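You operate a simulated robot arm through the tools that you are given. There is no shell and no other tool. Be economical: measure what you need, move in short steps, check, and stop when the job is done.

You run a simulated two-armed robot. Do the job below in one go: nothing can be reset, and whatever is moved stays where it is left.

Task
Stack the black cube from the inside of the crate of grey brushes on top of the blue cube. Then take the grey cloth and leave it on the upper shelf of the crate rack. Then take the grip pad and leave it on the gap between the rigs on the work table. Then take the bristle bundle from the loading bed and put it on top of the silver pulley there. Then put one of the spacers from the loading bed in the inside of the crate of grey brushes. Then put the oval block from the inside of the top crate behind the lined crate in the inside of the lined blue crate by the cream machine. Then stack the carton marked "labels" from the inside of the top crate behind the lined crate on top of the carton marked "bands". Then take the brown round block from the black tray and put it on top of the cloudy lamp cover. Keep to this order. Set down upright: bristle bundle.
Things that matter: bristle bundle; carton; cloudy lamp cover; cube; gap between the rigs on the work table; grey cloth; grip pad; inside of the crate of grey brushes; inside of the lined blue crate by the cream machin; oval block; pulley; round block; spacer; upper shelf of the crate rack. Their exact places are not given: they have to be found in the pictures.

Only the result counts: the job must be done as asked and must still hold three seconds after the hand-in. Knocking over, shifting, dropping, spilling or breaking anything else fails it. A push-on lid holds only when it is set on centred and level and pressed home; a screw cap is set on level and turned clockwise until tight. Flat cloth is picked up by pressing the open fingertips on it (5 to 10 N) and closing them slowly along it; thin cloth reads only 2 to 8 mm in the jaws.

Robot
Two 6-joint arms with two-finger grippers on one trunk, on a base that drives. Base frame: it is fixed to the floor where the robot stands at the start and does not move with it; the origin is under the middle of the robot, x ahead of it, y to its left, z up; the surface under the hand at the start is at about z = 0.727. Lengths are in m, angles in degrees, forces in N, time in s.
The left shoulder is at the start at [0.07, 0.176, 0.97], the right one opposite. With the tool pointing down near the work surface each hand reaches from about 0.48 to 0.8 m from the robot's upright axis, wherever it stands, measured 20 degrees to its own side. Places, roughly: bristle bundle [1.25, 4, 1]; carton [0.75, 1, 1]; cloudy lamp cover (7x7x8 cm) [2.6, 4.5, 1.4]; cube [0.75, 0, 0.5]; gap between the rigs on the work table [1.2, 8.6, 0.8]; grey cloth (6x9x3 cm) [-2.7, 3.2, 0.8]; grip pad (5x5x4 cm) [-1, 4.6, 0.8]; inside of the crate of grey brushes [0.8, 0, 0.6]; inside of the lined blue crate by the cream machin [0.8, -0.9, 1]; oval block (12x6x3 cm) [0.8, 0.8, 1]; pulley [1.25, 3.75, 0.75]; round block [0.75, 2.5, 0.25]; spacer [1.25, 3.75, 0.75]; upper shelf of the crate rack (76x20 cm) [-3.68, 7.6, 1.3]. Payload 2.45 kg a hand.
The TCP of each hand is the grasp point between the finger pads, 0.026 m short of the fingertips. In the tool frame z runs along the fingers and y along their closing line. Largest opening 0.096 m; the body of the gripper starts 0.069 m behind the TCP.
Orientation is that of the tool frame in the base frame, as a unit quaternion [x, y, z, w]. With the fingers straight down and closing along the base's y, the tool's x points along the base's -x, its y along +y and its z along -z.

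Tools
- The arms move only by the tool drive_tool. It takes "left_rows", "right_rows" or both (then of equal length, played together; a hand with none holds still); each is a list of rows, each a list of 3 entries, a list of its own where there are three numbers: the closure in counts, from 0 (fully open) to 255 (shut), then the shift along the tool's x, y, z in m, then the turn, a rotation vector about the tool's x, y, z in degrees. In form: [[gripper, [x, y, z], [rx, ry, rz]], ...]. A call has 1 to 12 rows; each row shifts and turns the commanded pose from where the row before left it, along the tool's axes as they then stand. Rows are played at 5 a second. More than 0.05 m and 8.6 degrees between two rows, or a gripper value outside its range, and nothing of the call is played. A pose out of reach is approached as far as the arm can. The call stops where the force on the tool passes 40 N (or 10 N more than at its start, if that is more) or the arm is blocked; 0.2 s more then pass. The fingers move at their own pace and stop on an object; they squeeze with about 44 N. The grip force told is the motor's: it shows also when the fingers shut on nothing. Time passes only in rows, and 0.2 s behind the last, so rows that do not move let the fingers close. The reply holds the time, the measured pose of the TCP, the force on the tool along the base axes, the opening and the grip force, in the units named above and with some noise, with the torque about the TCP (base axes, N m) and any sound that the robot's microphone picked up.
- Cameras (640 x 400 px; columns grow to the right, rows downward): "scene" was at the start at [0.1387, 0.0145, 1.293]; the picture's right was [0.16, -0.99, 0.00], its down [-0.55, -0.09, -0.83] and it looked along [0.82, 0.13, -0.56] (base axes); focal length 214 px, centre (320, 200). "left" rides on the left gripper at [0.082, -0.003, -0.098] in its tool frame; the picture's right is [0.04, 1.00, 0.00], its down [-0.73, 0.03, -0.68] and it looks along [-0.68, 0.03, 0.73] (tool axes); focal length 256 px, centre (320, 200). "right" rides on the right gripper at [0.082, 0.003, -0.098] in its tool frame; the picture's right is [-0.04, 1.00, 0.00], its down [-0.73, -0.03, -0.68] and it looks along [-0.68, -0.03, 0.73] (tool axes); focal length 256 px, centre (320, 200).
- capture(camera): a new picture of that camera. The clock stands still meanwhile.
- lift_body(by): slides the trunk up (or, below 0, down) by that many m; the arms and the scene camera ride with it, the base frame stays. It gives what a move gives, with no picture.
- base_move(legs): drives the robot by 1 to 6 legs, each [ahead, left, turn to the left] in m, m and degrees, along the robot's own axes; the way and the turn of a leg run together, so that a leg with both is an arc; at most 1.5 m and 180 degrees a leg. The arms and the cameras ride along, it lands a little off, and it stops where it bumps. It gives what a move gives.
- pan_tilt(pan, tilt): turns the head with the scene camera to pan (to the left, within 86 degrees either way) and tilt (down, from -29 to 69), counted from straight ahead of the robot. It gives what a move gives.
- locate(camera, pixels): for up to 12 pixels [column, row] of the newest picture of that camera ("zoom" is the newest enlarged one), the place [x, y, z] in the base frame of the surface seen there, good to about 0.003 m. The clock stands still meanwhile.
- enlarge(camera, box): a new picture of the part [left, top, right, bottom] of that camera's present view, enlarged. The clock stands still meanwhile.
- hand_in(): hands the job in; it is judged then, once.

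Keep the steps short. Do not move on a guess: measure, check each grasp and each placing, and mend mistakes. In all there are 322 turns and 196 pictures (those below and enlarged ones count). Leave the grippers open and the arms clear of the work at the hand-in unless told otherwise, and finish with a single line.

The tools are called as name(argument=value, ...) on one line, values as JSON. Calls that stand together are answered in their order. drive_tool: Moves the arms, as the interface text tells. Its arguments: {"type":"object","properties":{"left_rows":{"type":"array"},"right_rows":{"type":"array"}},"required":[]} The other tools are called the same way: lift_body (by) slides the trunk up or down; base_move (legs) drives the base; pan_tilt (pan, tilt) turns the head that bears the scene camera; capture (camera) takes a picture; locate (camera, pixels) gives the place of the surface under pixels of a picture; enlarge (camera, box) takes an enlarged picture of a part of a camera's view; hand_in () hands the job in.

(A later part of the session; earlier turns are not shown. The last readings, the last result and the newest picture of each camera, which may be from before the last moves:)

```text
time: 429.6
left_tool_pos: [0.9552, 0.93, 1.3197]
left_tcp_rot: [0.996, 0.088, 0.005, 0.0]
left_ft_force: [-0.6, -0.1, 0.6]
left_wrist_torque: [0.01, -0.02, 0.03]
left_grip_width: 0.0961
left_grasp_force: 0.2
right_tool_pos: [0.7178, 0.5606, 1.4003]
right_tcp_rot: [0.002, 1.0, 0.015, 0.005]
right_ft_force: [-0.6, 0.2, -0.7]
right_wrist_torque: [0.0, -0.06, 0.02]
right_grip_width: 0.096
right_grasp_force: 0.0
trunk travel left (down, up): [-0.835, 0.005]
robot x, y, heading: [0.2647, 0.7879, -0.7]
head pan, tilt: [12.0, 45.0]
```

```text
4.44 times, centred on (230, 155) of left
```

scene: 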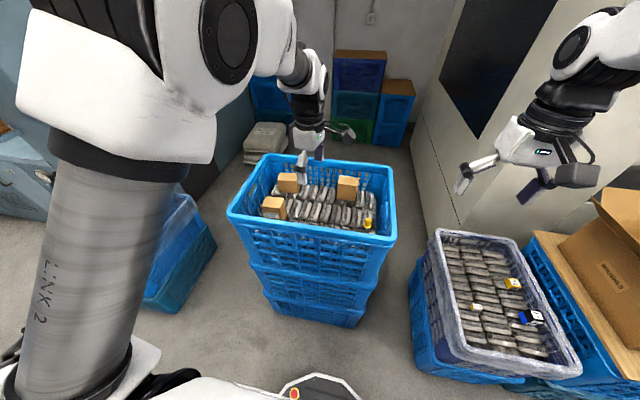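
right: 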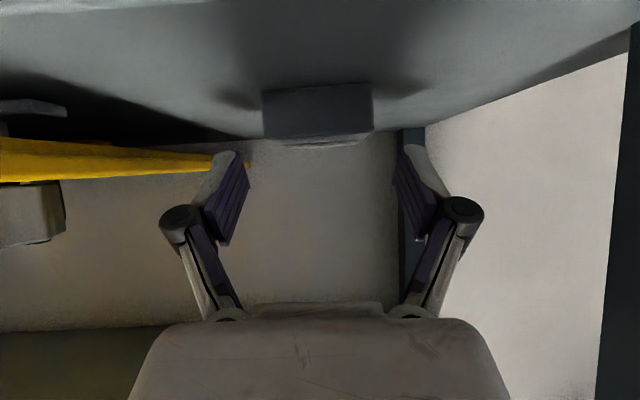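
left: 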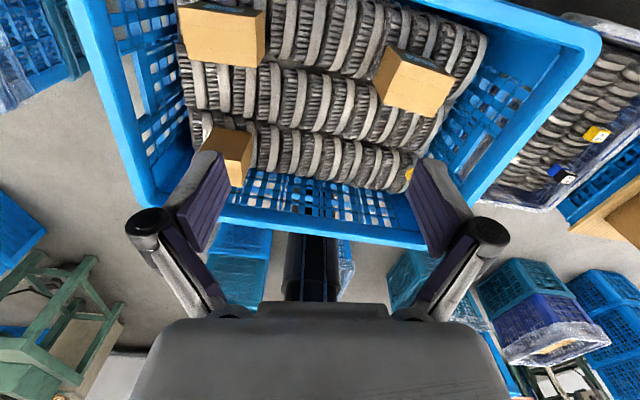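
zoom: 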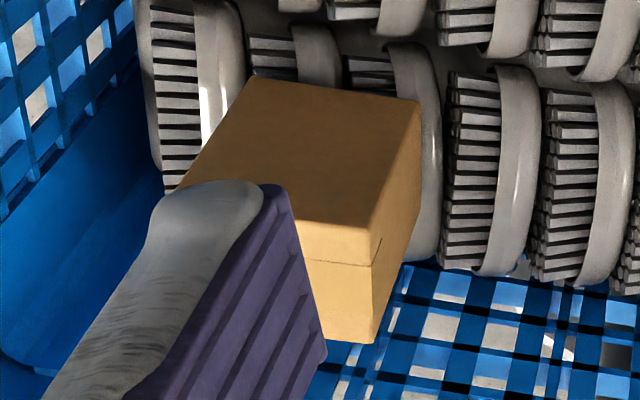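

LABELS: centre (0.9385,1.0605), 0.055×0.09, top 1.025, yaw ≈6.5°. I need the jaws along x with the camera on the -y side, so I turn the hand back to yaw +96.5°.

drive_tool(left_rows=[[0, [0, 0, 0], [0, 0, -8.5]], [0, [0, 0, 0], [0, 0, -8.5]], [0, [0, 0, 0], [0, 0, -8.5]], [0, [0, 0, 0], [0, 0, -8.5]], [0, [0, 0, 0], [0, 0, -8.5]], [0, [0, 0, 0], [0, 0, -8.5]], [0, [0, 0, 0], [0, 0, -8.5]], [0, [0, 0, 0], [0, 0, -8.5]], [0, [0, 0, 0], [0, 0, -8.5]], [0, [0, 0, 0], [0, 0, -8.5]], [0, [0, 0, 0], [0, 0, -8.5]], [0, [0, 0, 0], [0, 0, -8.5]]])

drive_tool(left_rows=[[0, [0, 0, 0], [0, 0, -8.5]], [0, [0, 0, 0], [0, 0, -8.5]], [0, [0, 0, 0], [0, 0, -8.5]], [0, [0, 0, 0], [0, 0, -8.5]], [0, [0, 0, 0], [0, 0, -8.5]], [0, [0, 0, 0], [0, 0, -8.5]], [0, [0, 0, 0], [0, 0, -8.5]], [0, [0, 0, 0], [0, 0, -8.5]], [0, [0, 0, 0], [0, 0, -8.5]], [0, [0, 0, 0], [0, 0, -8.5]], [0, [0, 0, 0], [0, 0, -8.5]], [0, [0, 0, 0], [0, 0, -8.5]]])

drive_tool(left_rows=[[0, [0, 0, 0], [0, 0, -8.5]], [0, [0, 0, 0], [0, 0, -8.5]], [0, [0, 0, 0], [0, 0, -8.5]], [0, [0, 0, 0], [0, 0, -8.5]], [0, [0, 0, 0], [0, 0, -8.5]], [0, [0, 0, 0], [0, 0, -8.5]], [0, [0, 0, 0], [0, 0, -8.5]], [0, [0, 0, 0], [0, 0, -3]]])

```text
time: 432.2
left_tool_pos: [0.9583, 0.93, 1.3155]
left_tcp_rot: [0.557, 0.83, 0.003, 0.004]
left_ft_force: [0.0, 0.3, -0.1]
left_wrist_torque: [-0.01, 0.02, 0.0]
left_grip_width: 0.096
left_grasp_force: 0.0
right_tool_pos: [0.7224, 0.5607, 1.3977]
right_tcp_rot: [0.001, 1.0, 0.015, 0.004]
right_ft_force: [0.4, 0.2, 0.0]
right_wrist_torque: [-0.01, 0.0, -0.01]
right_grip_width: 0.096
right_grasp_force: 0.1
trunk travel left (down, up): [-0.835, 0.005]
robot x, y, heading: [0.2613, 0.7833, -0.4]
head pan, tilt: [12.0, 45.0]
```

```text
time: 434.8
left_tool_pos: [0.959, 0.9293, 1.3159]
left_tcp_rot: [-0.295, 0.956, -0.001, 0.003]
left_ft_force: [-0.2, -0.2, -0.1]
left_wrist_torque: [0.01, -0.01, -0.01]
left_grip_width: 0.0959
left_grasp_force: 0.1
right_tool_pos: [0.7224, 0.5616, 1.3984]
right_tcp_rot: [0.001, 1.0, 0.015, 0.003]
right_ft_force: [-0.8, -1.6, 0.8]
right_wrist_torque: [0.01, -0.02, -0.03]
right_grip_width: 0.0962
right_grasp_force: 0.0
trunk travel left (down, up): [-0.835, 0.005]
robot x, y, heading: [0.2644, 0.7891, -0.5]
head pan, tilt: [12.0, 45.0]
```

```text
time: 436.6
left_tool_pos: [0.9593, 0.9293, 1.3154]
left_tcp_rot: [0.747, -0.664, 0.003, -0.003]
left_ft_force: [-0.2, -0.4, 0.6]
left_wrist_torque: [0.02, 0.02, 0.02]
left_grip_width: 0.0963
left_grasp_force: 0.2
right_tool_pos: [0.7234, 0.561, 1.3983]
right_tcp_rot: [0.002, 1.0, 0.015, 0.003]
right_ft_force: [0.0, 0.7, 0.6]
right_wrist_torque: [0.02, -0.01, 0.01]
right_grip_width: 0.0958
right_grasp_force: 0.0
trunk travel left (down, up): [-0.835, 0.005]
robot x, y, heading: [0.2645, 0.7873, -0.2]
head pan, tilt: [12.0, 45.0]
```

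drive_tool(left_rows=[[0, [-0.0265, 0.0011, 0.033], [0, 0, 0]], [0, [-0.0265, 0.0011, 0.033], [0, 0, 0]], [0, [-0.0265, 0.0011, 0.033], [0, 0, 0]], [0, [-0.0265, 0.0011, 0.033], [0, 0, 0]], [0, [-0.0265, 0.0011, 0.033], [0, 0, 0]]])

capture(camera="left")

```text
time: 437.8
left_tool_pos: [0.9391, 1.0638, 1.1512]
left_tcp_rot: [0.747, -0.665, 0.003, -0.003]
left_ft_force: [0.0, 1.2, 0.4]
left_wrist_torque: [-0.01, 0.06, 0.02]
left_grip_width: 0.0961
left_grasp_force: 0.1
right_tool_pos: [0.7235, 0.564, 1.3993]
right_tcp_rot: [0.002, 1.0, 0.014, 0.002]
right_ft_force: [-0.4, 0.1, 0.8]
right_wrist_torque: [-0.02, 0.0, -0.04]
right_grip_width: 0.0959
right_grasp_force: 0.0
trunk travel left (down, up): [-0.835, 0.005]
robot x, y, heading: [0.2607, 0.7877, -0.6]
head pan, tilt: [12.0, 45.0]
```

```text
72 pictures are left
```

left: 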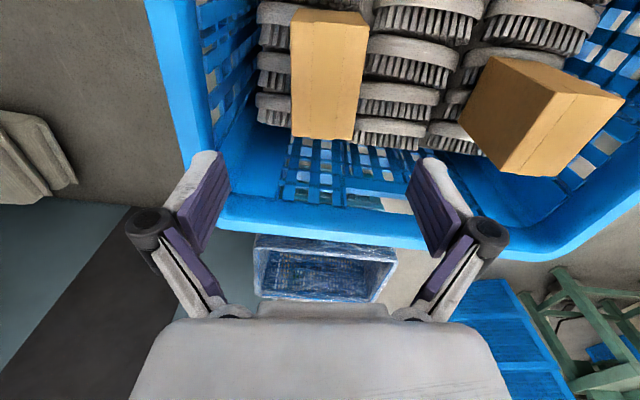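

enlarge(camera="left", box=[450, 40, 640, 190])

locate(camera="left", pixels=[[295, 26], [364, 32], [352, 135], [296, 132], [328, 80], [500, 162], [552, 172], [618, 100], [553, 95], [560, 130], [475, 115], [365, 20]])

```text
2.67 times, centred on (545, 115) of left
```

zoom: 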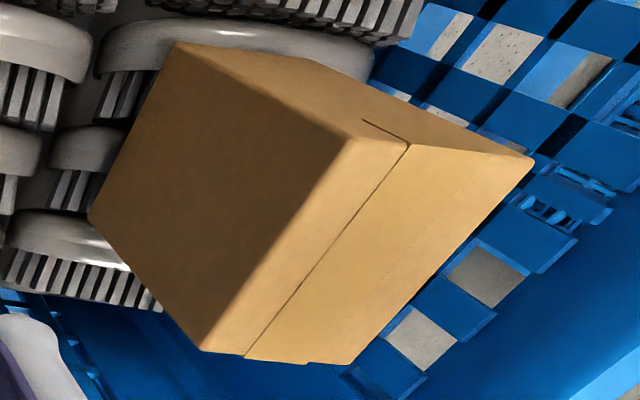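

```text
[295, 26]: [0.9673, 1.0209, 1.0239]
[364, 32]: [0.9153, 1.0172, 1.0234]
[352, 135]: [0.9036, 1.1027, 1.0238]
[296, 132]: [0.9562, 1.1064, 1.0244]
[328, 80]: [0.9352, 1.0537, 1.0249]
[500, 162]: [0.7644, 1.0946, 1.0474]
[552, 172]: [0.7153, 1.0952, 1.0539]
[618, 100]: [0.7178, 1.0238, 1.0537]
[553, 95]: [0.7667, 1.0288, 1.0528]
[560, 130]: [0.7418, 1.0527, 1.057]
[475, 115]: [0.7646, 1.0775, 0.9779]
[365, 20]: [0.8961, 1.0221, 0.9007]
```

LABELS centre (0.9356,1.0618); BANDS centre (0.741,1.0605), top 1.0535. Descend on LABELS to z≈1.0 with jaws at ~0.08, and close.

drive_tool(left_rows=[[35, [0.0016, 0.0037, 0.03], [0, 0, -1.2]], [35, [0, 0, 0.045], [0, 0, 0]], [35, [0, 0, 0.045], [0, 0, 0]], [35, [0, 0, 0.03], [0, 0, 0]]])

capture(camera="left")

```text
time: 438.8
left_tool_pos: [0.9374, 1.0601, 1.0018]
left_tcp_rot: [0.753, -0.658, 0.003, -0.003]
left_ft_force: [-0.2, -0.1, 0.0]
left_wrist_torque: [-0.02, -0.01, 0.0]
left_grip_width: 0.0828
left_grasp_force: 0.1
right_tool_pos: [0.7219, 0.5615, 1.3999]
right_tcp_rot: [0.001, 1.0, 0.015, 0.004]
right_ft_force: [0.0, -0.5, 0.2]
right_wrist_torque: [-0.01, 0.0, 0.0]
right_grip_width: 0.096
right_grasp_force: 0.0
trunk travel left (down, up): [-0.835, 0.005]
robot x, y, heading: [0.2641, 0.7859, -0.4]
head pan, tilt: [12.0, 45.0]
```

```text
70 pictures are left
```

left: 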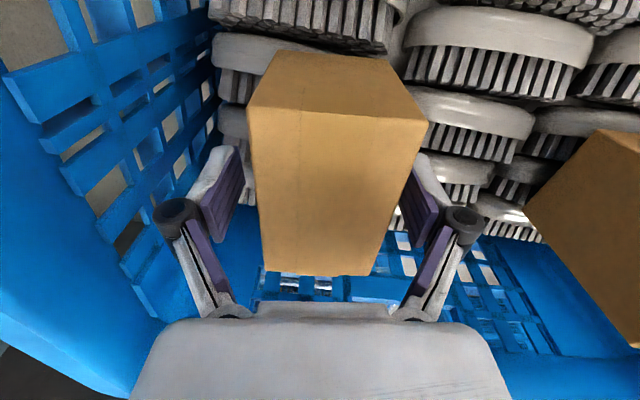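

drive_tool(left_rows=[[60, [0, 0, 0], [0, 0, 0]], [85, [0, 0, 0], [0, 0, 0]], [105, [0, 0, 0], [0, 0, 0]], [130, [0, 0, 0], [0, 0, 0]], [180, [0, 0, 0], [0, 0, 0]], [255, [0, 0, 0], [0, 0, 0]]])

drive_tool(left_rows=[[255, [0, 0, -0.02], [0, 0, 0]], [255, [0, 0, -0.04], [0, 0, 0]], [255, [0, 0, -0.045], [0, 0, 0]], [255, [0, 0, -0.045], [0, 0, 0]], [255, [0, 0, -0.03], [0, 0, 0]]])

capture(camera="left")

```text
time: 440.2
left_tool_pos: [0.9388, 1.0599, 1.002]
left_tcp_rot: [0.753, -0.657, 0.003, -0.003]
left_ft_force: [0.0, -0.6, 0.7]
left_wrist_torque: [-0.01, -0.01, -0.05]
left_grip_width: 0.0597
left_grasp_force: 44.6
right_tool_pos: [0.7229, 0.5613, 1.3995]
right_tcp_rot: [0.001, 1.0, 0.014, 0.003]
right_ft_force: [-0.2, 1.1, -0.4]
right_wrist_torque: [0.03, -0.01, 0.0]
right_grip_width: 0.0959
right_grasp_force: 0.1
trunk travel left (down, up): [-0.835, 0.005]
robot x, y, heading: [0.2628, 0.7814, -0.6]
head pan, tilt: [12.0, 45.0]
```

```text
time: 441.4
left_tool_pos: [0.9344, 1.0559, 1.1818]
left_tcp_rot: [0.754, -0.657, 0.002, -0.004]
left_ft_force: [0.3, 0.0, -2.1]
left_wrist_torque: [-0.01, -0.02, -0.01]
left_grip_width: 0.0595
left_grasp_force: 43.3
right_tool_pos: [0.7221, 0.5609, 1.3985]
right_tcp_rot: [0.001, 1.0, 0.015, 0.004]
right_ft_force: [0.1, 0.3, -0.8]
right_wrist_torque: [-0.01, -0.03, -0.02]
right_grip_width: 0.0958
right_grasp_force: 0.2
trunk travel left (down, up): [-0.835, 0.005]
robot x, y, heading: [0.2607, 0.7858, -0.5]
head pan, tilt: [12.0, 45.0]
```

```text
69 pictures are left
```

left: 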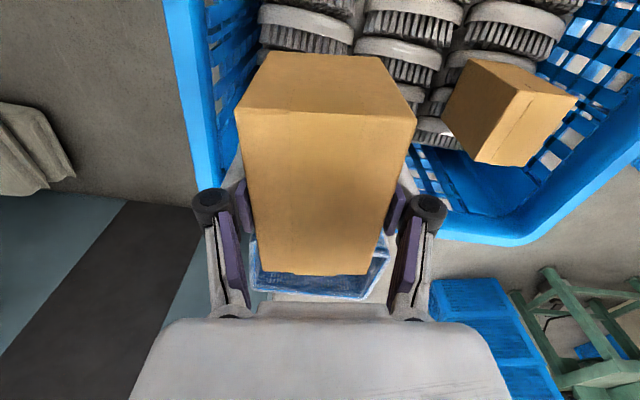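

locate(camera="left", pixels=[[243, 116], [410, 121], [362, 268], [268, 267], [325, 190], [325, 58], [275, 60], [378, 62], [500, 110], [570, 100], [515, 162], [480, 155]])

```text
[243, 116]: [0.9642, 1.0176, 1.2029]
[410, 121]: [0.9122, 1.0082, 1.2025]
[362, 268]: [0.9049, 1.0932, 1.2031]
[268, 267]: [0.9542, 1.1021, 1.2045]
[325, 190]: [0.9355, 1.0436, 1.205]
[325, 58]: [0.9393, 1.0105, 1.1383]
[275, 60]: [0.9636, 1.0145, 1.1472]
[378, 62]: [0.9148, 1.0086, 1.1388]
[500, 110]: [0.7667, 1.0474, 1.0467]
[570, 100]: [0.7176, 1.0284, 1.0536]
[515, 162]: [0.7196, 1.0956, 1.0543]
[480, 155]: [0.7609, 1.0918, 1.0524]
```

LABELS is centred in the jaws. I roll the base back 0.2 m, which brings it over BANDS (clearance ≈6 cm), and turn it 5.5° to match.

base_move(legs=[[-0.195, 0.003, 0]])

drive_tool(left_rows=[[255, [0, 0, 0], [0, 0, 5.5]]])

capture(camera="left")

```text
time: 442.9
left_tool_pos: [0.7464, 1.059, 1.1782]
left_tcp_rot: [0.753, -0.658, 0.001, -0.002]
left_ft_force: [-0.5, 0.1, -2.9]
left_wrist_torque: [0.0, 0.06, 0.03]
left_grip_width: 0.0596
left_grasp_force: 43.9
right_tool_pos: [0.5341, 0.5637, 1.3967]
right_tcp_rot: [0.002, 1.0, 0.015, 0.001]
right_ft_force: [0.6, 0.0, -0.3]
right_wrist_torque: [-0.06, 0.04, 0.03]
right_grip_width: 0.0959
right_grasp_force: 0.0
trunk travel left (down, up): [-0.835, 0.005]
robot x, y, heading: [0.0702, 0.7904, -0.7]
head pan, tilt: [12.0, 45.0]
```

```text
time: 443.4
left_tool_pos: [0.7419, 1.0591, 1.1809]
left_tcp_rot: [0.719, -0.695, 0.003, -0.002]
left_ft_force: [-0.5, 0.4, -1.6]
left_wrist_torque: [0.03, 0.02, -0.01]
left_grip_width: 0.0594
left_grasp_force: 44.1
right_tool_pos: [0.5277, 0.5648, 1.3997]
right_tcp_rot: [0.002, 1.0, 0.014, 0.004]
right_ft_force: [0.2, 0.0, 1.2]
right_wrist_torque: [-0.01, -0.02, -0.03]
right_grip_width: 0.0957
right_grasp_force: 0.1
trunk travel left (down, up): [-0.835, 0.005]
robot x, y, heading: [0.0674, 0.7897, -0.5]
head pan, tilt: [12.0, 45.0]
```

```text
68 pictures are left
```

left: 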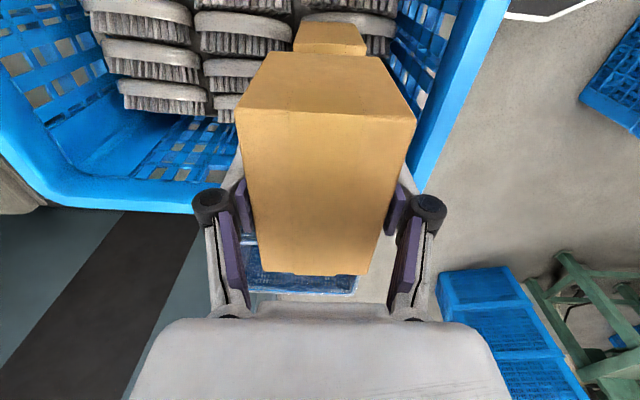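

capture(camera="scene")

enlarge(camera="scene", box=[230, 140, 330, 230])

```text
67 pictures are left
```

scene: 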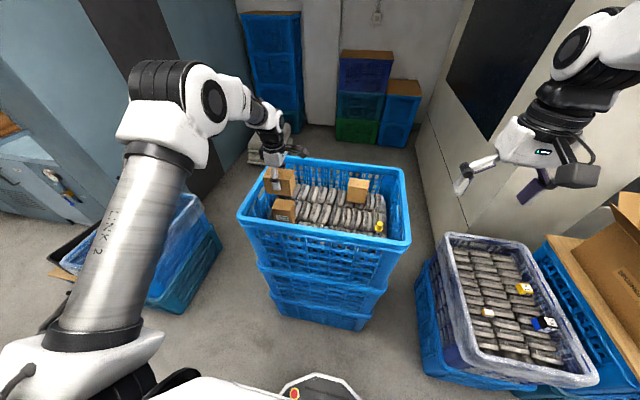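

```text
4.44 times, centred on (280, 185) of scene
```

zoom: 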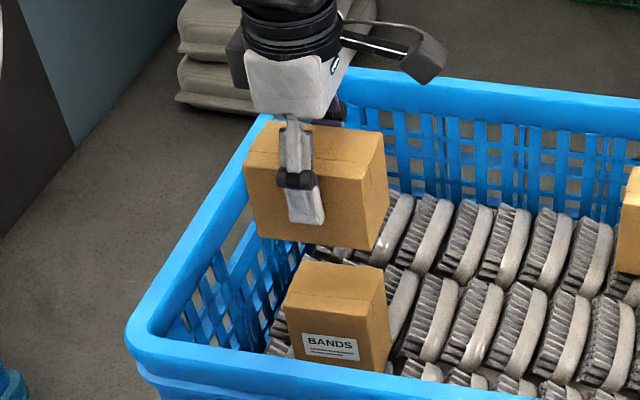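

locate(camera="zoom", pixels=[[316, 266], [379, 275], [364, 305], [290, 293], [335, 285], [262, 232], [370, 246], [375, 240], [384, 190], [340, 240], [260, 170]])

```text
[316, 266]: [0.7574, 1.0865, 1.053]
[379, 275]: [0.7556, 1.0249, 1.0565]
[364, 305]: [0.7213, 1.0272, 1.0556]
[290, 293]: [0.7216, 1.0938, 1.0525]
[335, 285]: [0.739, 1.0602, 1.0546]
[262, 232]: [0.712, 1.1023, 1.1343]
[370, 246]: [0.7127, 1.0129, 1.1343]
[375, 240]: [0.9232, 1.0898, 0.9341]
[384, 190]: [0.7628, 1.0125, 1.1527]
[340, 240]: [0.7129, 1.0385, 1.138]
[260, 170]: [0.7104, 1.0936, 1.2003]
```

LABELS and BANDS are aligned within 2–3 mm; the gap is ≈7.8 cm. Lower 5.5 cm plus 1 cm, then small steps.

drive_tool(left_rows=[[255, [0, 0.002, 0.03], [0, 0, 0]], [255, [0, 0, 0.025], [0, 0, 0]], [255, [0, 0, 0.01], [0, 0, 0]]])

drive_tool(left_rows=[[255, [0, 0, 0.004], [0, 0, 0]]])

drive_tool(left_rows=[[255, [0, 0, 0.003], [0, 0, 0]]])

```text
time: 444.1
left_tool_pos: [0.7421, 1.0616, 1.1145]
left_tcp_rot: [0.719, -0.695, 0.002, -0.002]
left_ft_force: [-0.1, 0.3, -1.8]
left_wrist_torque: [0.02, 0.01, 0.0]
left_grip_width: 0.0593
left_grasp_force: 43.9
right_tool_pos: [0.5304, 0.5652, 1.3984]
right_tcp_rot: [0.003, 1.0, 0.015, 0.002]
right_ft_force: [0.3, -0.7, -0.4]
right_wrist_torque: [0.01, -0.01, 0.06]
right_grip_width: 0.0957
right_grasp_force: 0.1
trunk travel left (down, up): [-0.835, 0.005]
robot x, y, heading: [0.0684, 0.7921, -0.7]
head pan, tilt: [12.0, 45.0]
```

```text
time: 444.6
left_tool_pos: [0.7406, 1.0601, 1.1109]
left_tcp_rot: [0.72, -0.694, 0.002, -0.003]
left_ft_force: [-0.2, -0.6, -2.1]
left_wrist_torque: [0.01, 0.03, 0.04]
left_grip_width: 0.0593
left_grasp_force: 43.8
right_tool_pos: [0.5293, 0.5657, 1.3996]
right_tcp_rot: [0.002, 1.0, 0.015, 0.003]
right_ft_force: [0.2, -0.3, -0.5]
right_wrist_torque: [0.0, -0.02, 0.0]
right_grip_width: 0.0962
right_grasp_force: 0.0
trunk travel left (down, up): [-0.835, 0.005]
robot x, y, heading: [0.0626, 0.7935, -0.8]
head pan, tilt: [12.0, 45.0]
```

```text
time: 444.9
left_tool_pos: [0.7408, 1.0596, 1.1083]
left_tcp_rot: [0.72, -0.694, 0.003, -0.003]
left_ft_force: [0.6, -0.1, -1.7]
left_wrist_torque: [0.03, -0.02, 0.02]
left_grip_width: 0.0594
left_grasp_force: 44.2
right_tool_pos: [0.5281, 0.564, 1.3997]
right_tcp_rot: [0.002, 1.0, 0.015, 0.004]
right_ft_force: [0.0, -0.1, 0.8]
right_wrist_torque: [0.04, 0.01, -0.01]
right_grip_width: 0.0958
right_grasp_force: 0.0
trunk travel left (down, up): [-0.835, 0.005]
robot x, y, heading: [0.0728, 0.7954, -0.6]
head pan, tilt: [12.0, 45.0]
```

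drive_tool(left_rows=[[255, [0, 0, 0.003], [0, 0, 0]]])

drive_tool(left_rows=[[255, [0, 0, 0.003], [0, 0, 0]]])

drive_tool(left_rows=[[255, [0, 0, 0.002], [0, 0, 0]]])

```text
time: 445.4
left_tool_pos: [0.7403, 1.0596, 1.1078]
left_tcp_rot: [0.72, -0.694, 0.003, -0.005]
left_ft_force: [2.2, 2.0, 7.5]
left_wrist_torque: [0.1, 0.03, -0.04]
left_grip_width: 0.0596
left_grasp_force: 44.1
right_tool_pos: [0.5276, 0.5648, 1.3987]
right_tcp_rot: [0.002, 1.0, 0.015, 0.004]
right_ft_force: [0.0, -0.7, -0.4]
right_wrist_torque: [0.02, -0.02, 0.02]
right_grip_width: 0.0958
right_grasp_force: 0.0
trunk travel left (down, up): [-0.835, 0.005]
robot x, y, heading: [0.0671, 0.7864, -0.7]
head pan, tilt: [12.0, 45.0]
```

```text
time: 445.8
left_tool_pos: [0.7403, 1.059, 1.1069]
left_tcp_rot: [0.72, -0.694, 0.004, -0.005]
left_ft_force: [5.2, 5.1, 27.2]
left_wrist_torque: [0.35, 0.23, -0.15]
left_grip_width: 0.0592
left_grasp_force: 44.2
right_tool_pos: [0.5253, 0.5638, 1.4006]
right_tcp_rot: [0.002, 1.0, 0.015, 0.005]
right_ft_force: [0.0, -0.7, -0.3]
right_wrist_torque: [0.01, 0.01, -0.04]
right_grip_width: 0.0959
right_grasp_force: 0.0
trunk travel left (down, up): [-0.835, 0.005]
robot x, y, heading: [0.0683, 0.7945, -0.5]
head pan, tilt: [12.0, 45.0]
```

```text
time: 446.1
left_tool_pos: [0.7393, 1.0585, 1.1047]
left_tcp_rot: [0.72, -0.694, 0.006, -0.006]
left_ft_force: [4.1, 0.5, 28.8]
left_wrist_torque: [-0.37, 0.41, -0.03]
left_grip_width: 0.0588
left_grasp_force: 41.6
right_tool_pos: [0.5251, 0.5635, 1.4003]
right_tcp_rot: [0.003, 1.0, 0.014, 0.005]
right_ft_force: [-0.4, 0.6, 0.3]
right_wrist_torque: [-0.02, -0.03, -0.03]
right_grip_width: 0.0959
right_grasp_force: 0.1
trunk travel left (down, up): [-0.835, 0.005]
robot x, y, heading: [0.067, 0.7888, -1.0]
head pan, tilt: [12.0, 45.0]
```

Contact. I ease up 4 mm and check before opening.

drive_tool(left_rows=[[255, [0, 0, -0.004], [0, 0, 0]]])

enlarge(camera="scene", box=[250, 150, 310, 230])

```text
time: 446.6
left_tool_pos: [0.7396, 1.0596, 1.1045]
left_tcp_rot: [0.72, -0.694, 0.002, -0.004]
left_ft_force: [4.2, 1.8, 17.3]
left_wrist_torque: [-0.05, -0.66, 0.03]
left_grip_width: 0.0598
left_grasp_force: 44.2
right_tool_pos: [0.5265, 0.5644, 1.3992]
right_tcp_rot: [0.004, 1.0, 0.015, 0.004]
right_ft_force: [0.7, -0.6, 0.9]
right_wrist_torque: [0.03, 0.02, 0.02]
right_grip_width: 0.0962
right_grasp_force: 0.1
trunk travel left (down, up): [-0.835, 0.005]
robot x, y, heading: [0.0703, 0.7895, -0.7]
head pan, tilt: [12.0, 45.0]
```

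```text
5.00 times, centred on (280, 190) of scene
```

zoom: 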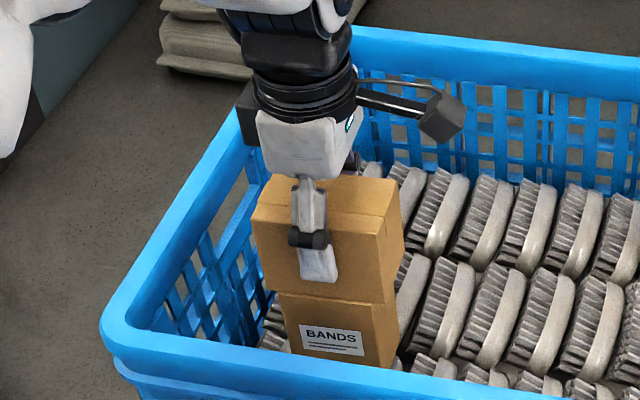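

drive_tool(left_rows=[[255, [0, 0, -0.002], [0, 0, 0]], [255, [0, 0, 0], [0, 0, 0]]])

drive_tool(left_rows=[[105, [0, 0, 0], [0, 0, 0]], [95, [0, 0, 0], [0, 0, 0]], [85, [0, 0, 0], [0, 0, 0]], [70, [0, 0, 0], [0, 0, 0]], [50, [0, 0, 0], [0, 0, 0]], [35, [0, 0, 0], [0, 0, 0]]])

enlarge(camera="scene", box=[250, 150, 310, 230])

```text
time: 447.1
left_tool_pos: [0.7382, 1.0593, 1.1047]
left_tcp_rot: [0.72, -0.694, 0.001, -0.001]
left_ft_force: [-0.7, -1.0, -0.1]
left_wrist_torque: [-0.05, -0.04, -0.01]
left_grip_width: 0.0596
left_grasp_force: 43.6
right_tool_pos: [0.5284, 0.5641, 1.3985]
right_tcp_rot: [0.002, 1.0, 0.015, 0.004]
right_ft_force: [0.2, 0.4, -0.1]
right_wrist_torque: [-0.04, -0.01, -0.03]
right_grip_width: 0.0961
right_grasp_force: 0.0
trunk travel left (down, up): [-0.835, 0.005]
robot x, y, heading: [0.0702, 0.7911, -0.9]
head pan, tilt: [12.0, 45.0]
```

```text
time: 448.6
left_tool_pos: [0.7403, 1.0593, 1.1065]
left_tcp_rot: [0.72, -0.694, 0.002, -0.003]
left_ft_force: [0.5, -0.4, -0.5]
left_wrist_torque: [0.0, -0.01, 0.0]
left_grip_width: 0.0826
left_grasp_force: 0.1
right_tool_pos: [0.5291, 0.5643, 1.3991]
right_tcp_rot: [0.003, 1.0, 0.015, 0.004]
right_ft_force: [-0.5, 0.5, 0.2]
right_wrist_torque: [0.01, 0.02, 0.01]
right_grip_width: 0.0962
right_grasp_force: 0.1
trunk travel left (down, up): [-0.835, 0.005]
robot x, y, heading: [0.07, 0.7883, -0.5]
head pan, tilt: [12.0, 45.0]
```

```text
5.00 times, centred on (280, 190) of scene
```

zoom: 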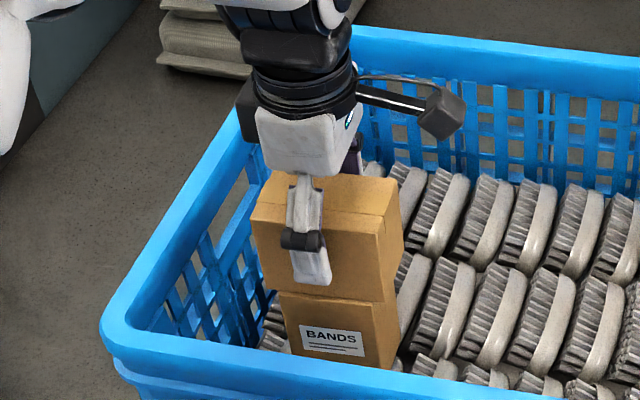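

Stable. Rise straight up.

drive_tool(left_rows=[[35, [0, 0, -0.02], [0, 0, 0]], [35, [0, 0, -0.04], [0, 0, 0]], [35, [0, 0, -0.045], [0, 0, 0]], [0, [0, 0, -0.045], [0, 0, 0]], [0, [0, 0, -0.04], [0, 0, 0]], [0, [0, 0.04, 0], [0, 0, 8.5]], [0, [0, 0.03, 0], [0, 0, 8.5]], [0, [0, 0.03, 0], [0, 0, 8.5]], [0, [0, 0, 0], [0, 0, 8.5]], [0, [0, 0, 0], [0, 0, 8.5]]])

drive_tool(left_rows=[[0, [0, 0, 0], [0, 0, 8.5]], [0, [0, 0, 0], [0, 0, 8.5]], [0, [0, 0, 0], [0, 0, 8.5]], [0, [0, 0, 0], [0, 0, 8.5]], [0, [0, 0, 0], [0, 0, 8.5]], [0, [0, 0, 0], [0, 0, 6.7]]])

enlarge(camera="scene", box=[230, 140, 410, 250])

```text
time: 450.8
left_tool_pos: [0.6408, 1.0681, 1.2962]
left_tcp_rot: [-0.418, 0.909, -0.001, 0.004]
left_ft_force: [0.9, 0.6, 1.0]
left_wrist_torque: [0.01, 0.0, -0.02]
left_grip_width: 0.0959
left_grasp_force: 0.1
right_tool_pos: [0.5283, 0.565, 1.3989]
right_tcp_rot: [0.003, 1.0, 0.015, 0.003]
right_ft_force: [0.4, 0.3, 0.8]
right_wrist_torque: [-0.05, 0.01, -0.01]
right_grip_width: 0.0959
right_grasp_force: 0.1
trunk travel left (down, up): [-0.835, 0.005]
robot x, y, heading: [0.067, 0.7894, -0.5]
head pan, tilt: [12.0, 45.0]
```

```text
time: 452.1
left_tool_pos: [0.6401, 1.0689, 1.2967]
left_tcp_rot: [-0.002, 1.0, 0.0, 0.003]
left_ft_force: [0.7, 0.9, -0.6]
left_wrist_torque: [-0.01, 0.03, 0.0]
left_grip_width: 0.0962
left_grasp_force: 0.1
right_tool_pos: [0.5286, 0.5646, 1.398]
right_tcp_rot: [0.002, 1.0, 0.015, 0.003]
right_ft_force: [0.1, -0.2, -0.3]
right_wrist_torque: [-0.01, -0.03, 0.0]
right_grip_width: 0.0961
right_grasp_force: 0.1
trunk travel left (down, up): [-0.835, 0.005]
robot x, y, heading: [0.0697, 0.7933, -0.3]
head pan, tilt: [12.0, 45.0]
```

```text
3.56 times, centred on (320, 195) of scene
```

zoom: 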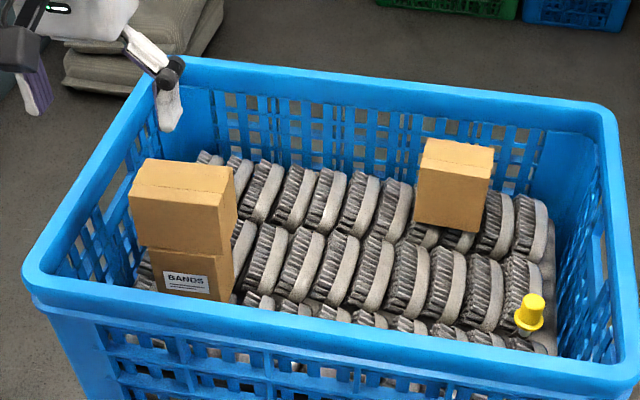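

The carton stack stands well. Last item: the brown round block in the black tray near (0.75,2.5,0.25). I drive there.

base_move(legs=[[-0.1, 0.8, 0], [0, 0.9, 0]])

pan_tilt(pan=0, tilt=55)

capture(camera="scene")

```text
time: 459.8
left_tool_pos: [0.5573, 2.6006, 1.2951]
left_tcp_rot: [0.004, 1.0, 0.007, 0.001]
left_ft_force: [-0.1, 0.3, 0.7]
left_wrist_torque: [-0.03, 0.01, 0.0]
left_grip_width: 0.0959
left_grasp_force: 0.1
right_tool_pos: [0.442, 2.1011, 1.3981]
right_tcp_rot: [0.008, 1.0, 0.016, 0.003]
right_ft_force: [-0.6, 0.1, 0.1]
right_wrist_torque: [0.01, 0.0, -0.02]
right_grip_width: 0.0961
right_grasp_force: 0.0
trunk travel left (down, up): [-0.835, 0.005]
robot x, y, heading: [-0.0117, 2.337, -1.2]
head pan, tilt: [12.0, 45.0]
stopped in leg 2: the robot was blocked; the commanded pose is now the measured one
```

```text
time: 460.6
left_tool_pos: [0.5572, 2.6009, 1.2954]
left_tcp_rot: [0.004, 1.0, 0.007, -0.001]
left_ft_force: [-0.5, -0.3, -0.1]
left_wrist_torque: [-0.01, 0.02, -0.01]
left_grip_width: 0.0957
left_grasp_force: 0.1
right_tool_pos: [0.4426, 2.1008, 1.3976]
right_tcp_rot: [0.008, 1.0, 0.017, 0.004]
right_ft_force: [-0.3, -0.4, -0.2]
right_wrist_torque: [0.02, 0.01, 0.01]
right_grip_width: 0.0961
right_grasp_force: 0.0
trunk travel left (down, up): [-0.835, 0.005]
robot x, y, heading: [-0.0125, 2.3383, -1.3]
head pan, tilt: [0.0, 55.0]
```

```text
62 pictures are left
```

scene: 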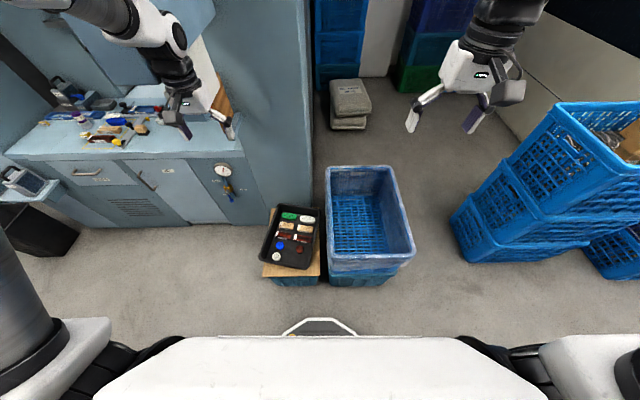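

The sideways move was blocked (probably the arm at the overhanging control box). I move back right a little and lower the trunk, and measure the tray.

locate(camera="scene", pixels=[[298, 248], [276, 255], [290, 235], [283, 245], [265, 262], [318, 262], [300, 207], [275, 275], [262, 228], [320, 207], [395, 265], [290, 290]])

enlarge(camera="scene", box=[250, 195, 330, 285])

base_move(legs=[[0, -0.06, 1.2]])

pan_tilt(pan=50, tilt=0)

capture(camera="scene")

```text
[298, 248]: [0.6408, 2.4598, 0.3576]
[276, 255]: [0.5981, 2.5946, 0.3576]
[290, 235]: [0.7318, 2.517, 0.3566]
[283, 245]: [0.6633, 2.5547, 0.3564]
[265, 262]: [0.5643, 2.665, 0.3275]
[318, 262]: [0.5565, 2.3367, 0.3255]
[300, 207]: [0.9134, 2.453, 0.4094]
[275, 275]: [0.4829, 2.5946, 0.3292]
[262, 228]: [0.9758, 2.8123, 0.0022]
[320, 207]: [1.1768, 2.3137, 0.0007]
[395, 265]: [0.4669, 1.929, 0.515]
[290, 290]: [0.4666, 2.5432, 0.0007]
```

```text
4.44 times, centred on (290, 240) of scene
```

zoom: 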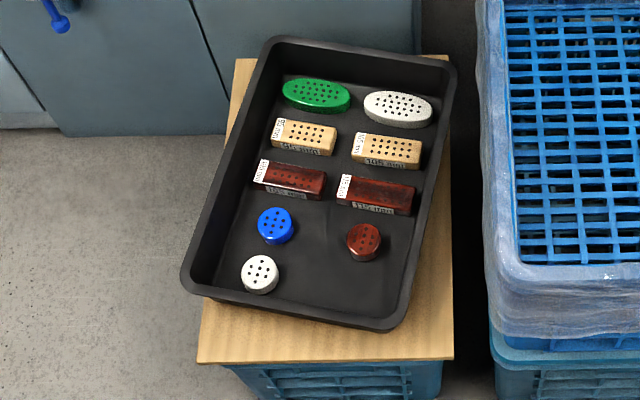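

```text
time: 461.5
left_tool_pos: [0.5518, 2.5714, 1.2908]
left_tcp_rot: [-0.007, 1.0, 0.0, -0.001]
left_ft_force: [0.4, 1.2, -0.3]
left_wrist_torque: [-0.09, -0.01, -0.03]
left_grip_width: 0.0961
left_grasp_force: 0.0
right_tool_pos: [0.4492, 2.0702, 1.4003]
right_tcp_rot: [-0.004, 1.0, 0.01, 0.003]
right_ft_force: [-0.4, 1.2, 0.0]
right_wrist_torque: [-0.13, 0.0, 0.0]
right_grip_width: 0.096
right_grasp_force: 0.2
trunk travel left (down, up): [-0.835, 0.005]
robot x, y, heading: [-0.017, 2.2805, 0.2]
head pan, tilt: [0.0, 55.0]
```

```text
time: 462.8
left_tool_pos: [0.552, 2.5621, 1.2928]
left_tcp_rot: [-0.007, 1.0, 0.002, 0.0]
left_ft_force: [-0.1, -0.4, 0.5]
left_wrist_torque: [-0.03, 0.0, -0.01]
left_grip_width: 0.096
left_grasp_force: 0.1
right_tool_pos: [0.4489, 2.0618, 1.399]
right_tcp_rot: [-0.004, 1.0, 0.014, 0.003]
right_ft_force: [-0.6, 0.1, -0.1]
right_wrist_torque: [0.0, -0.01, 0.02]
right_grip_width: 0.0961
right_grasp_force: 0.0
trunk travel left (down, up): [-0.835, 0.005]
robot x, y, heading: [-0.0164, 2.2847, -0.0]
head pan, tilt: [50.0, 0.0]
```

```text
60 pictures are left
```

scene: 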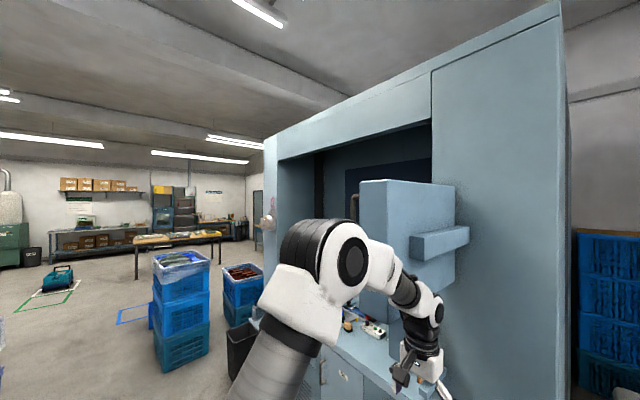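

The brown round block is at (0.643,2.458), top z 0.358. I raise the right hand relative to the body, then lower the trunk 0.75 m.

drive_tool(right_rows=[[0, [0.01, 0, -0.045], [0, 0, 0]], [0, [0.01, 0, -0.045], [0, 0, 0]], [0, [0.01, 0, -0.045], [0, 0, 0]], [0, [0.0, 0, -0.045], [0, 0, 0]]])

lift_body(by=-0.4)

pan_tilt(pan=10, tilt=45)

capture(camera="scene")

```text
time: 463.8
left_tool_pos: [0.5501, 2.5606, 1.2941]
left_tcp_rot: [-0.007, 1.0, 0.003, -0.001]
left_ft_force: [-0.4, -1.1, 0.2]
left_wrist_torque: [0.04, -0.01, 0.01]
left_grip_width: 0.096
left_grasp_force: 0.0
right_tool_pos: [0.4656, 2.0526, 1.5721]
right_tcp_rot: [-0.004, 1.0, 0.014, 0.004]
right_ft_force: [0.2, 0.6, 0.0]
right_wrist_torque: [0.0, -0.01, -0.01]
right_grip_width: 0.0961
right_grasp_force: 0.1
right hand out of reach, approached as far as the arm can: row 1, 2, 3
trunk travel left (down, up): [-0.835, 0.005]
robot x, y, heading: [-0.0158, 2.2807, 0.4]
head pan, tilt: [50.0, 0.0]
```

```text
time: 467.6
left_tool_pos: [0.5512, 2.5613, 0.8949]
left_tcp_rot: [-0.007, 1.0, 0.003, 0.0]
left_ft_force: [-0.1, -0.5, 0.4]
left_wrist_torque: [0.0, 0.02, -0.04]
left_grip_width: 0.0958
left_grasp_force: 0.1
right_tool_pos: [0.4657, 2.0539, 1.1712]
right_tcp_rot: [-0.004, 1.0, 0.014, 0.003]
right_ft_force: [-0.3, -0.6, 0.0]
right_wrist_torque: [0.0, 0.0, -0.01]
right_grip_width: 0.0962
right_grasp_force: 0.1
trunk travel left (down, up): [-0.435, 0.405]
robot x, y, heading: [-0.0165, 2.2812, -0.0]
head pan, tilt: [50.0, 0.0]
```

```text
time: 468.7
left_tool_pos: [0.5516, 2.5613, 0.8929]
left_tcp_rot: [-0.007, 1.0, 0.002, -0.001]
left_ft_force: [0.1, -0.2, 0.4]
left_wrist_torque: [0.02, 0.0, 0.0]
left_grip_width: 0.0962
left_grasp_force: 0.0
right_tool_pos: [0.4669, 2.0537, 1.1712]
right_tcp_rot: [-0.004, 1.0, 0.014, 0.004]
right_ft_force: [0.4, 0.8, 0.6]
right_wrist_torque: [-0.01, -0.02, 0.01]
right_grip_width: 0.096
right_grasp_force: 0.1
trunk travel left (down, up): [-0.435, 0.405]
robot x, y, heading: [-0.0129, 2.2783, -0.1]
head pan, tilt: [10.0, 45.0]
```

```text
59 pictures are left
```

scene: 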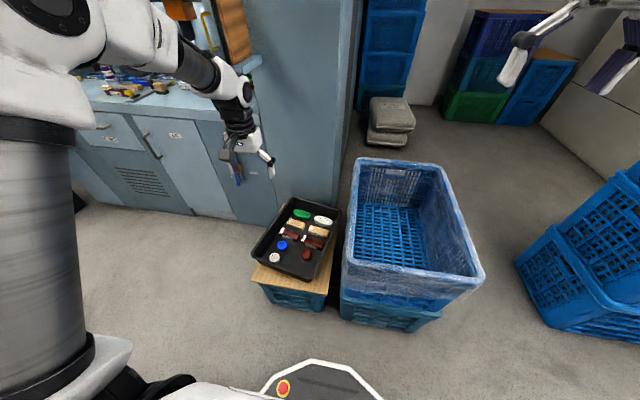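

locate(camera="scene", pixels=[[345, 255], [362, 165], [478, 275], [306, 255], [283, 245], [303, 212], [255, 250], [310, 280], [337, 210], [290, 198], [250, 180]])

lift_body(by=-0.33)

drive_tool(left_rows=[[0, [-0.03, -0.03, 0], [0, 0, 0]], [0, [-0.03, -0.035, 0], [0, 0, 0]], [0, [-0.03, -0.035, 0], [0, 0, 0]]])

capture(camera="left")

```text
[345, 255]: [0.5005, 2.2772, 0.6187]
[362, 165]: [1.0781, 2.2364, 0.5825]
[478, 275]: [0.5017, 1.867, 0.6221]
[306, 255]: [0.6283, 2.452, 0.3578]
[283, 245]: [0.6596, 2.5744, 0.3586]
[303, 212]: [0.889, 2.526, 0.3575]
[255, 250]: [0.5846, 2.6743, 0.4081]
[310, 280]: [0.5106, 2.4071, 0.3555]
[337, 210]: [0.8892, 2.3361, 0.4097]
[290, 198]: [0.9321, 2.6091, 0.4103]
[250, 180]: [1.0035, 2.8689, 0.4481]
```

```text
time: 472.0
left_tool_pos: [0.5522, 2.5606, 0.5631]
left_tcp_rot: [-0.007, 1.0, 0.003, -0.001]
left_ft_force: [0.1, 0.3, 0.0]
left_wrist_torque: [0.02, 0.01, -0.05]
left_grip_width: 0.0963
left_grasp_force: 0.0
right_tool_pos: [0.4651, 2.0527, 0.8415]
right_tcp_rot: [-0.004, 1.0, 0.014, 0.003]
right_ft_force: [-0.4, -1.0, -0.3]
right_wrist_torque: [0.01, 0.0, 0.02]
right_grip_width: 0.096
right_grasp_force: 0.1
trunk travel left (down, up): [-0.105, 0.735]
robot x, y, heading: [-0.0159, 2.2816, 0.2]
head pan, tilt: [10.0, 45.0]
```

```text
time: 472.8
left_tool_pos: [0.6449, 2.4613, 0.5616]
left_tcp_rot: [-0.008, 1.0, 0.004, -0.002]
left_ft_force: [-0.1, -0.6, 0.6]
left_wrist_torque: [-0.02, 0.01, -0.01]
left_grip_width: 0.096
left_grasp_force: 0.0
right_tool_pos: [0.4655, 2.0521, 0.8411]
right_tcp_rot: [-0.003, 1.0, 0.013, 0.004]
right_ft_force: [-0.4, 1.0, -1.0]
right_wrist_torque: [-0.02, 0.03, 0.01]
right_grip_width: 0.0958
right_grasp_force: 0.1
trunk travel left (down, up): [-0.105, 0.735]
robot x, y, heading: [-0.0135, 2.2818, 0.2]
head pan, tilt: [10.0, 45.0]
```

```text
58 pictures are left
```

left: 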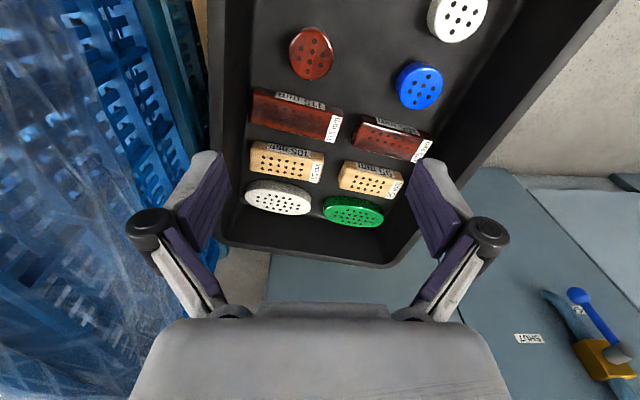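

locate(camera="left", pixels=[[312, 52], [290, 55], [332, 48], [312, 30], [313, 76], [228, 60], [222, 100], [265, 110], [312, 90]])

```text
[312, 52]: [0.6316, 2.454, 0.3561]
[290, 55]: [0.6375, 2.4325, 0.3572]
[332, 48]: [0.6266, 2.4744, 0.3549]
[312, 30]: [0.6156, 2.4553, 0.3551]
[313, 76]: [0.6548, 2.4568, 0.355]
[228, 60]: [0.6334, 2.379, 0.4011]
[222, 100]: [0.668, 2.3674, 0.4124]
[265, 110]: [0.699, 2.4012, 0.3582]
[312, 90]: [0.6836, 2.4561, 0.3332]
```

Block centre (0.634,2.454), top 0.3555, tray floor 0.333. Descend with jaws at ~0.073 to z≈0.365, close.

drive_tool(left_rows=[[60, [0.011, -0.007, 0.03], [0, 0, 0]], [60, [0, 0, 0.045], [0, 0, 0]], [60, [0, 0, 0.045], [0, 0, 0]], [60, [0, 0, 0.03], [0, 0, 0]]])

capture(camera="left")

```text
time: 473.8
left_tool_pos: [0.6328, 2.4569, 0.4104]
left_tcp_rot: [-0.007, 1.0, 0.003, 0.0]
left_ft_force: [0.8, 0.2, -0.2]
left_wrist_torque: [0.01, -0.01, -0.03]
left_grip_width: 0.0734
left_grasp_force: 0.2
right_tool_pos: [0.4668, 2.054, 0.8405]
right_tcp_rot: [-0.003, 1.0, 0.014, 0.004]
right_ft_force: [0.1, -0.6, -0.8]
right_wrist_torque: [0.0, 0.01, 0.02]
right_grip_width: 0.0959
right_grasp_force: 0.0
trunk travel left (down, up): [-0.105, 0.735]
robot x, y, heading: [-0.0183, 2.2828, 0.1]
head pan, tilt: [10.0, 45.0]
```

```text
57 pictures are left
```

left: 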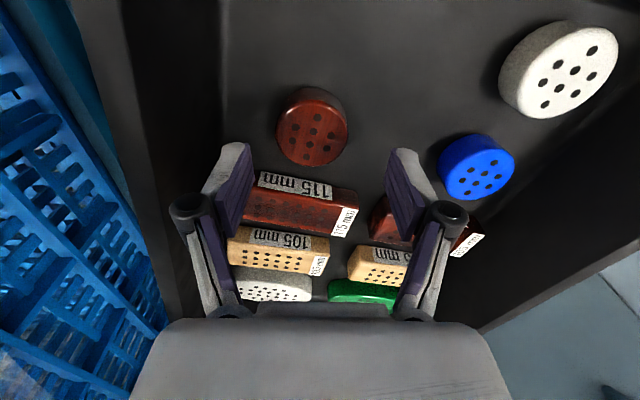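

drive_tool(left_rows=[[60, [0, -0.003, 0.025], [0, 0, 0]], [60, [0, 0, 0.019], [0, 0, 0]], [90, [0, 0, 0], [0, 0, 0]], [115, [0, 0, 0], [0, 0, 0]], [135, [0, 0, 0], [0, 0, 0]], [160, [0, 0, 0], [0, 0, 0]], [200, [0, 0, 0], [0, 0, 0]], [255, [0, 0, 0], [0, 0, 0]]])

drive_tool(left_rows=[[255, [0, 0, -0.02], [0, 0, 0]], [255, [0, 0, -0.045], [0, 0, 0]], [255, [0, 0, -0.045], [0, 0, 0]]])

capture(camera="left")

```text
time: 475.6
left_tool_pos: [0.6308, 2.4533, 0.3688]
left_tcp_rot: [-0.007, 1.0, 0.003, -0.001]
left_ft_force: [0.7, -0.3, -0.2]
left_wrist_torque: [-0.01, 0.02, 0.03]
left_grip_width: 0.048
left_grasp_force: 44.0
right_tool_pos: [0.4658, 2.0544, 0.8407]
right_tcp_rot: [-0.004, 1.0, 0.014, 0.004]
right_ft_force: [-0.3, -1.2, -0.2]
right_wrist_torque: [0.0, 0.0, -0.01]
right_grip_width: 0.0961
right_grasp_force: 0.0
trunk travel left (down, up): [-0.105, 0.735]
robot x, y, heading: [-0.0111, 2.2826, 0.3]
head pan, tilt: [10.0, 45.0]
```

```text
time: 476.4
left_tool_pos: [0.6296, 2.452, 0.4791]
left_tcp_rot: [-0.007, 1.0, 0.004, -0.001]
left_ft_force: [0.2, -0.2, -0.4]
left_wrist_torque: [0.01, 0.0, -0.01]
left_grip_width: 0.0482
left_grasp_force: 43.9
right_tool_pos: [0.4659, 2.053, 0.8411]
right_tcp_rot: [-0.003, 1.0, 0.014, 0.003]
right_ft_force: [0.5, -0.3, -0.1]
right_wrist_torque: [0.0, 0.0, 0.05]
right_grip_width: 0.0962
right_grasp_force: 0.0
trunk travel left (down, up): [-0.105, 0.735]
robot x, y, heading: [-0.014, 2.2761, 0.2]
head pan, tilt: [10.0, 45.0]
```

```text
56 pictures are left
```

left: 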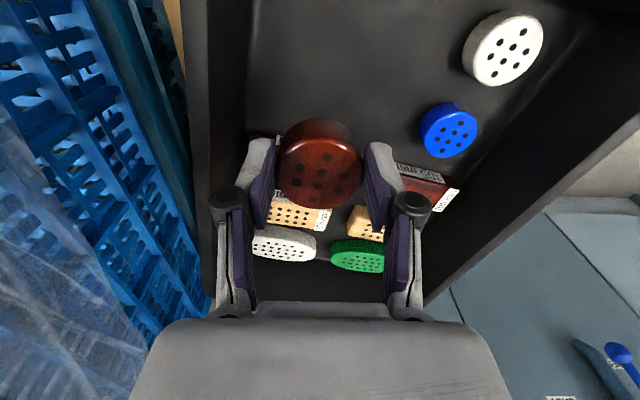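

The block is held. I lift, raise the trunk and look for the lamp cover near (2.6,4.5,1.4).

drive_tool(left_rows=[[255, [0, 0, -0.045], [0, 0, 0]], [255, [0, 0, -0.045], [0, 0, 0]], [255, [0.02, 0, -0.04], [0, 0, 0]], [255, [0.03, 0, -0.03], [0, 0, 0]], [255, [0.03, 0, 0], [0, 0, 0]]])

base_move(legs=[[0, 0, 90]])

lift_body(by=0.55)

base_move(legs=[[0.8, 0.02, 0], [0.8, 0.02, 0]])

pan_tilt(pan=-55, tilt=15)

capture(camera="scene")

```text
time: 477.6
left_tool_pos: [0.5523, 2.45, 0.6387]
left_tcp_rot: [-0.008, 1.0, 0.003, -0.001]
left_ft_force: [0.7, -0.6, -0.4]
left_wrist_torque: [-0.02, -0.01, -0.01]
left_grip_width: 0.0484
left_grasp_force: 43.6
right_tool_pos: [0.4661, 2.0538, 0.8419]
right_tcp_rot: [-0.005, 1.0, 0.014, 0.004]
right_ft_force: [0.1, 0.1, 0.0]
right_wrist_torque: [-0.03, -0.02, -0.01]
right_grip_width: 0.0958
right_grasp_force: 0.1
trunk travel left (down, up): [-0.105, 0.735]
robot x, y, heading: [-0.0153, 2.2805, -0.1]
head pan, tilt: [10.0, 45.0]
```

```text
time: 481.8
left_tool_pos: [-0.1849, 2.8482, 0.6375]
left_tcp_rot: [0.713, -0.702, -0.002, 0.004]
left_ft_force: [0.3, -0.1, -0.8]
left_wrist_torque: [-0.03, -0.03, 0.0]
left_grip_width: 0.0482
left_grasp_force: 43.9
right_tool_pos: [0.2121, 2.7609, 0.8407]
right_tcp_rot: [0.71, -0.704, -0.013, 0.008]
right_ft_force: [-0.5, -1.0, 0.2]
right_wrist_torque: [0.0, 0.01, -0.01]
right_grip_width: 0.0958
right_grasp_force: 0.0
trunk travel left (down, up): [-0.105, 0.735]
robot x, y, heading: [-0.0142, 2.2775, 90.1]
head pan, tilt: [10.0, 45.0]
```

```text
refused: 0.55 is not a number from -0.4 to 0.4
```

```text
time: 490.0
left_tool_pos: [-0.22, 4.4481, 0.6379]
left_tcp_rot: [0.711, -0.703, -0.001, 0.003]
left_ft_force: [0.5, 0.6, -0.6]
left_wrist_torque: [-0.02, -0.01, 0.01]
left_grip_width: 0.0482
left_grasp_force: 43.8
right_tool_pos: [0.1762, 4.3603, 0.8407]
right_tcp_rot: [0.708, -0.706, -0.013, 0.007]
right_ft_force: [0.2, 0.2, 0.2]
right_wrist_torque: [-0.02, -0.04, 0.02]
right_grip_width: 0.096
right_grasp_force: 0.0
trunk travel left (down, up): [-0.105, 0.735]
robot x, y, heading: [-0.0508, 3.8841, 89.7]
head pan, tilt: [10.0, 45.0]
```

```text
time: 491.3
left_tool_pos: [-0.2199, 4.449, 0.6367]
left_tcp_rot: [0.71, -0.704, -0.002, 0.003]
left_ft_force: [0.5, 0.1, -0.5]
left_wrist_torque: [0.0, 0.03, 0.01]
left_grip_width: 0.0484
left_grasp_force: 43.9
right_tool_pos: [0.1763, 4.3593, 0.8415]
right_tcp_rot: [0.708, -0.706, -0.013, 0.008]
right_ft_force: [-0.6, 0.6, 0.0]
right_wrist_torque: [0.0, -0.03, 0.02]
right_grip_width: 0.096
right_grasp_force: 0.1
trunk travel left (down, up): [-0.105, 0.735]
robot x, y, heading: [-0.049, 3.8774, 90.1]
head pan, tilt: [-55.0, 15.0]
```

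```text
55 pictures are left
```

scene: 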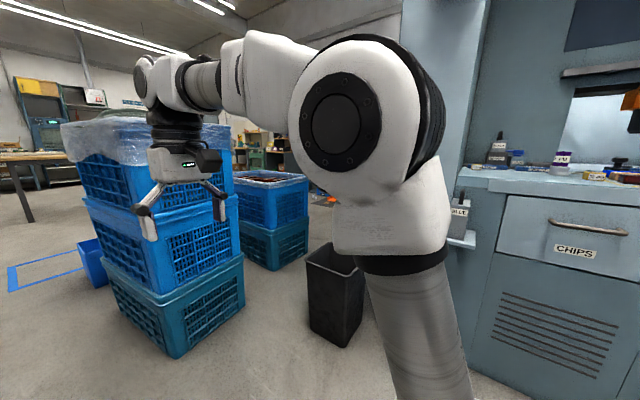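

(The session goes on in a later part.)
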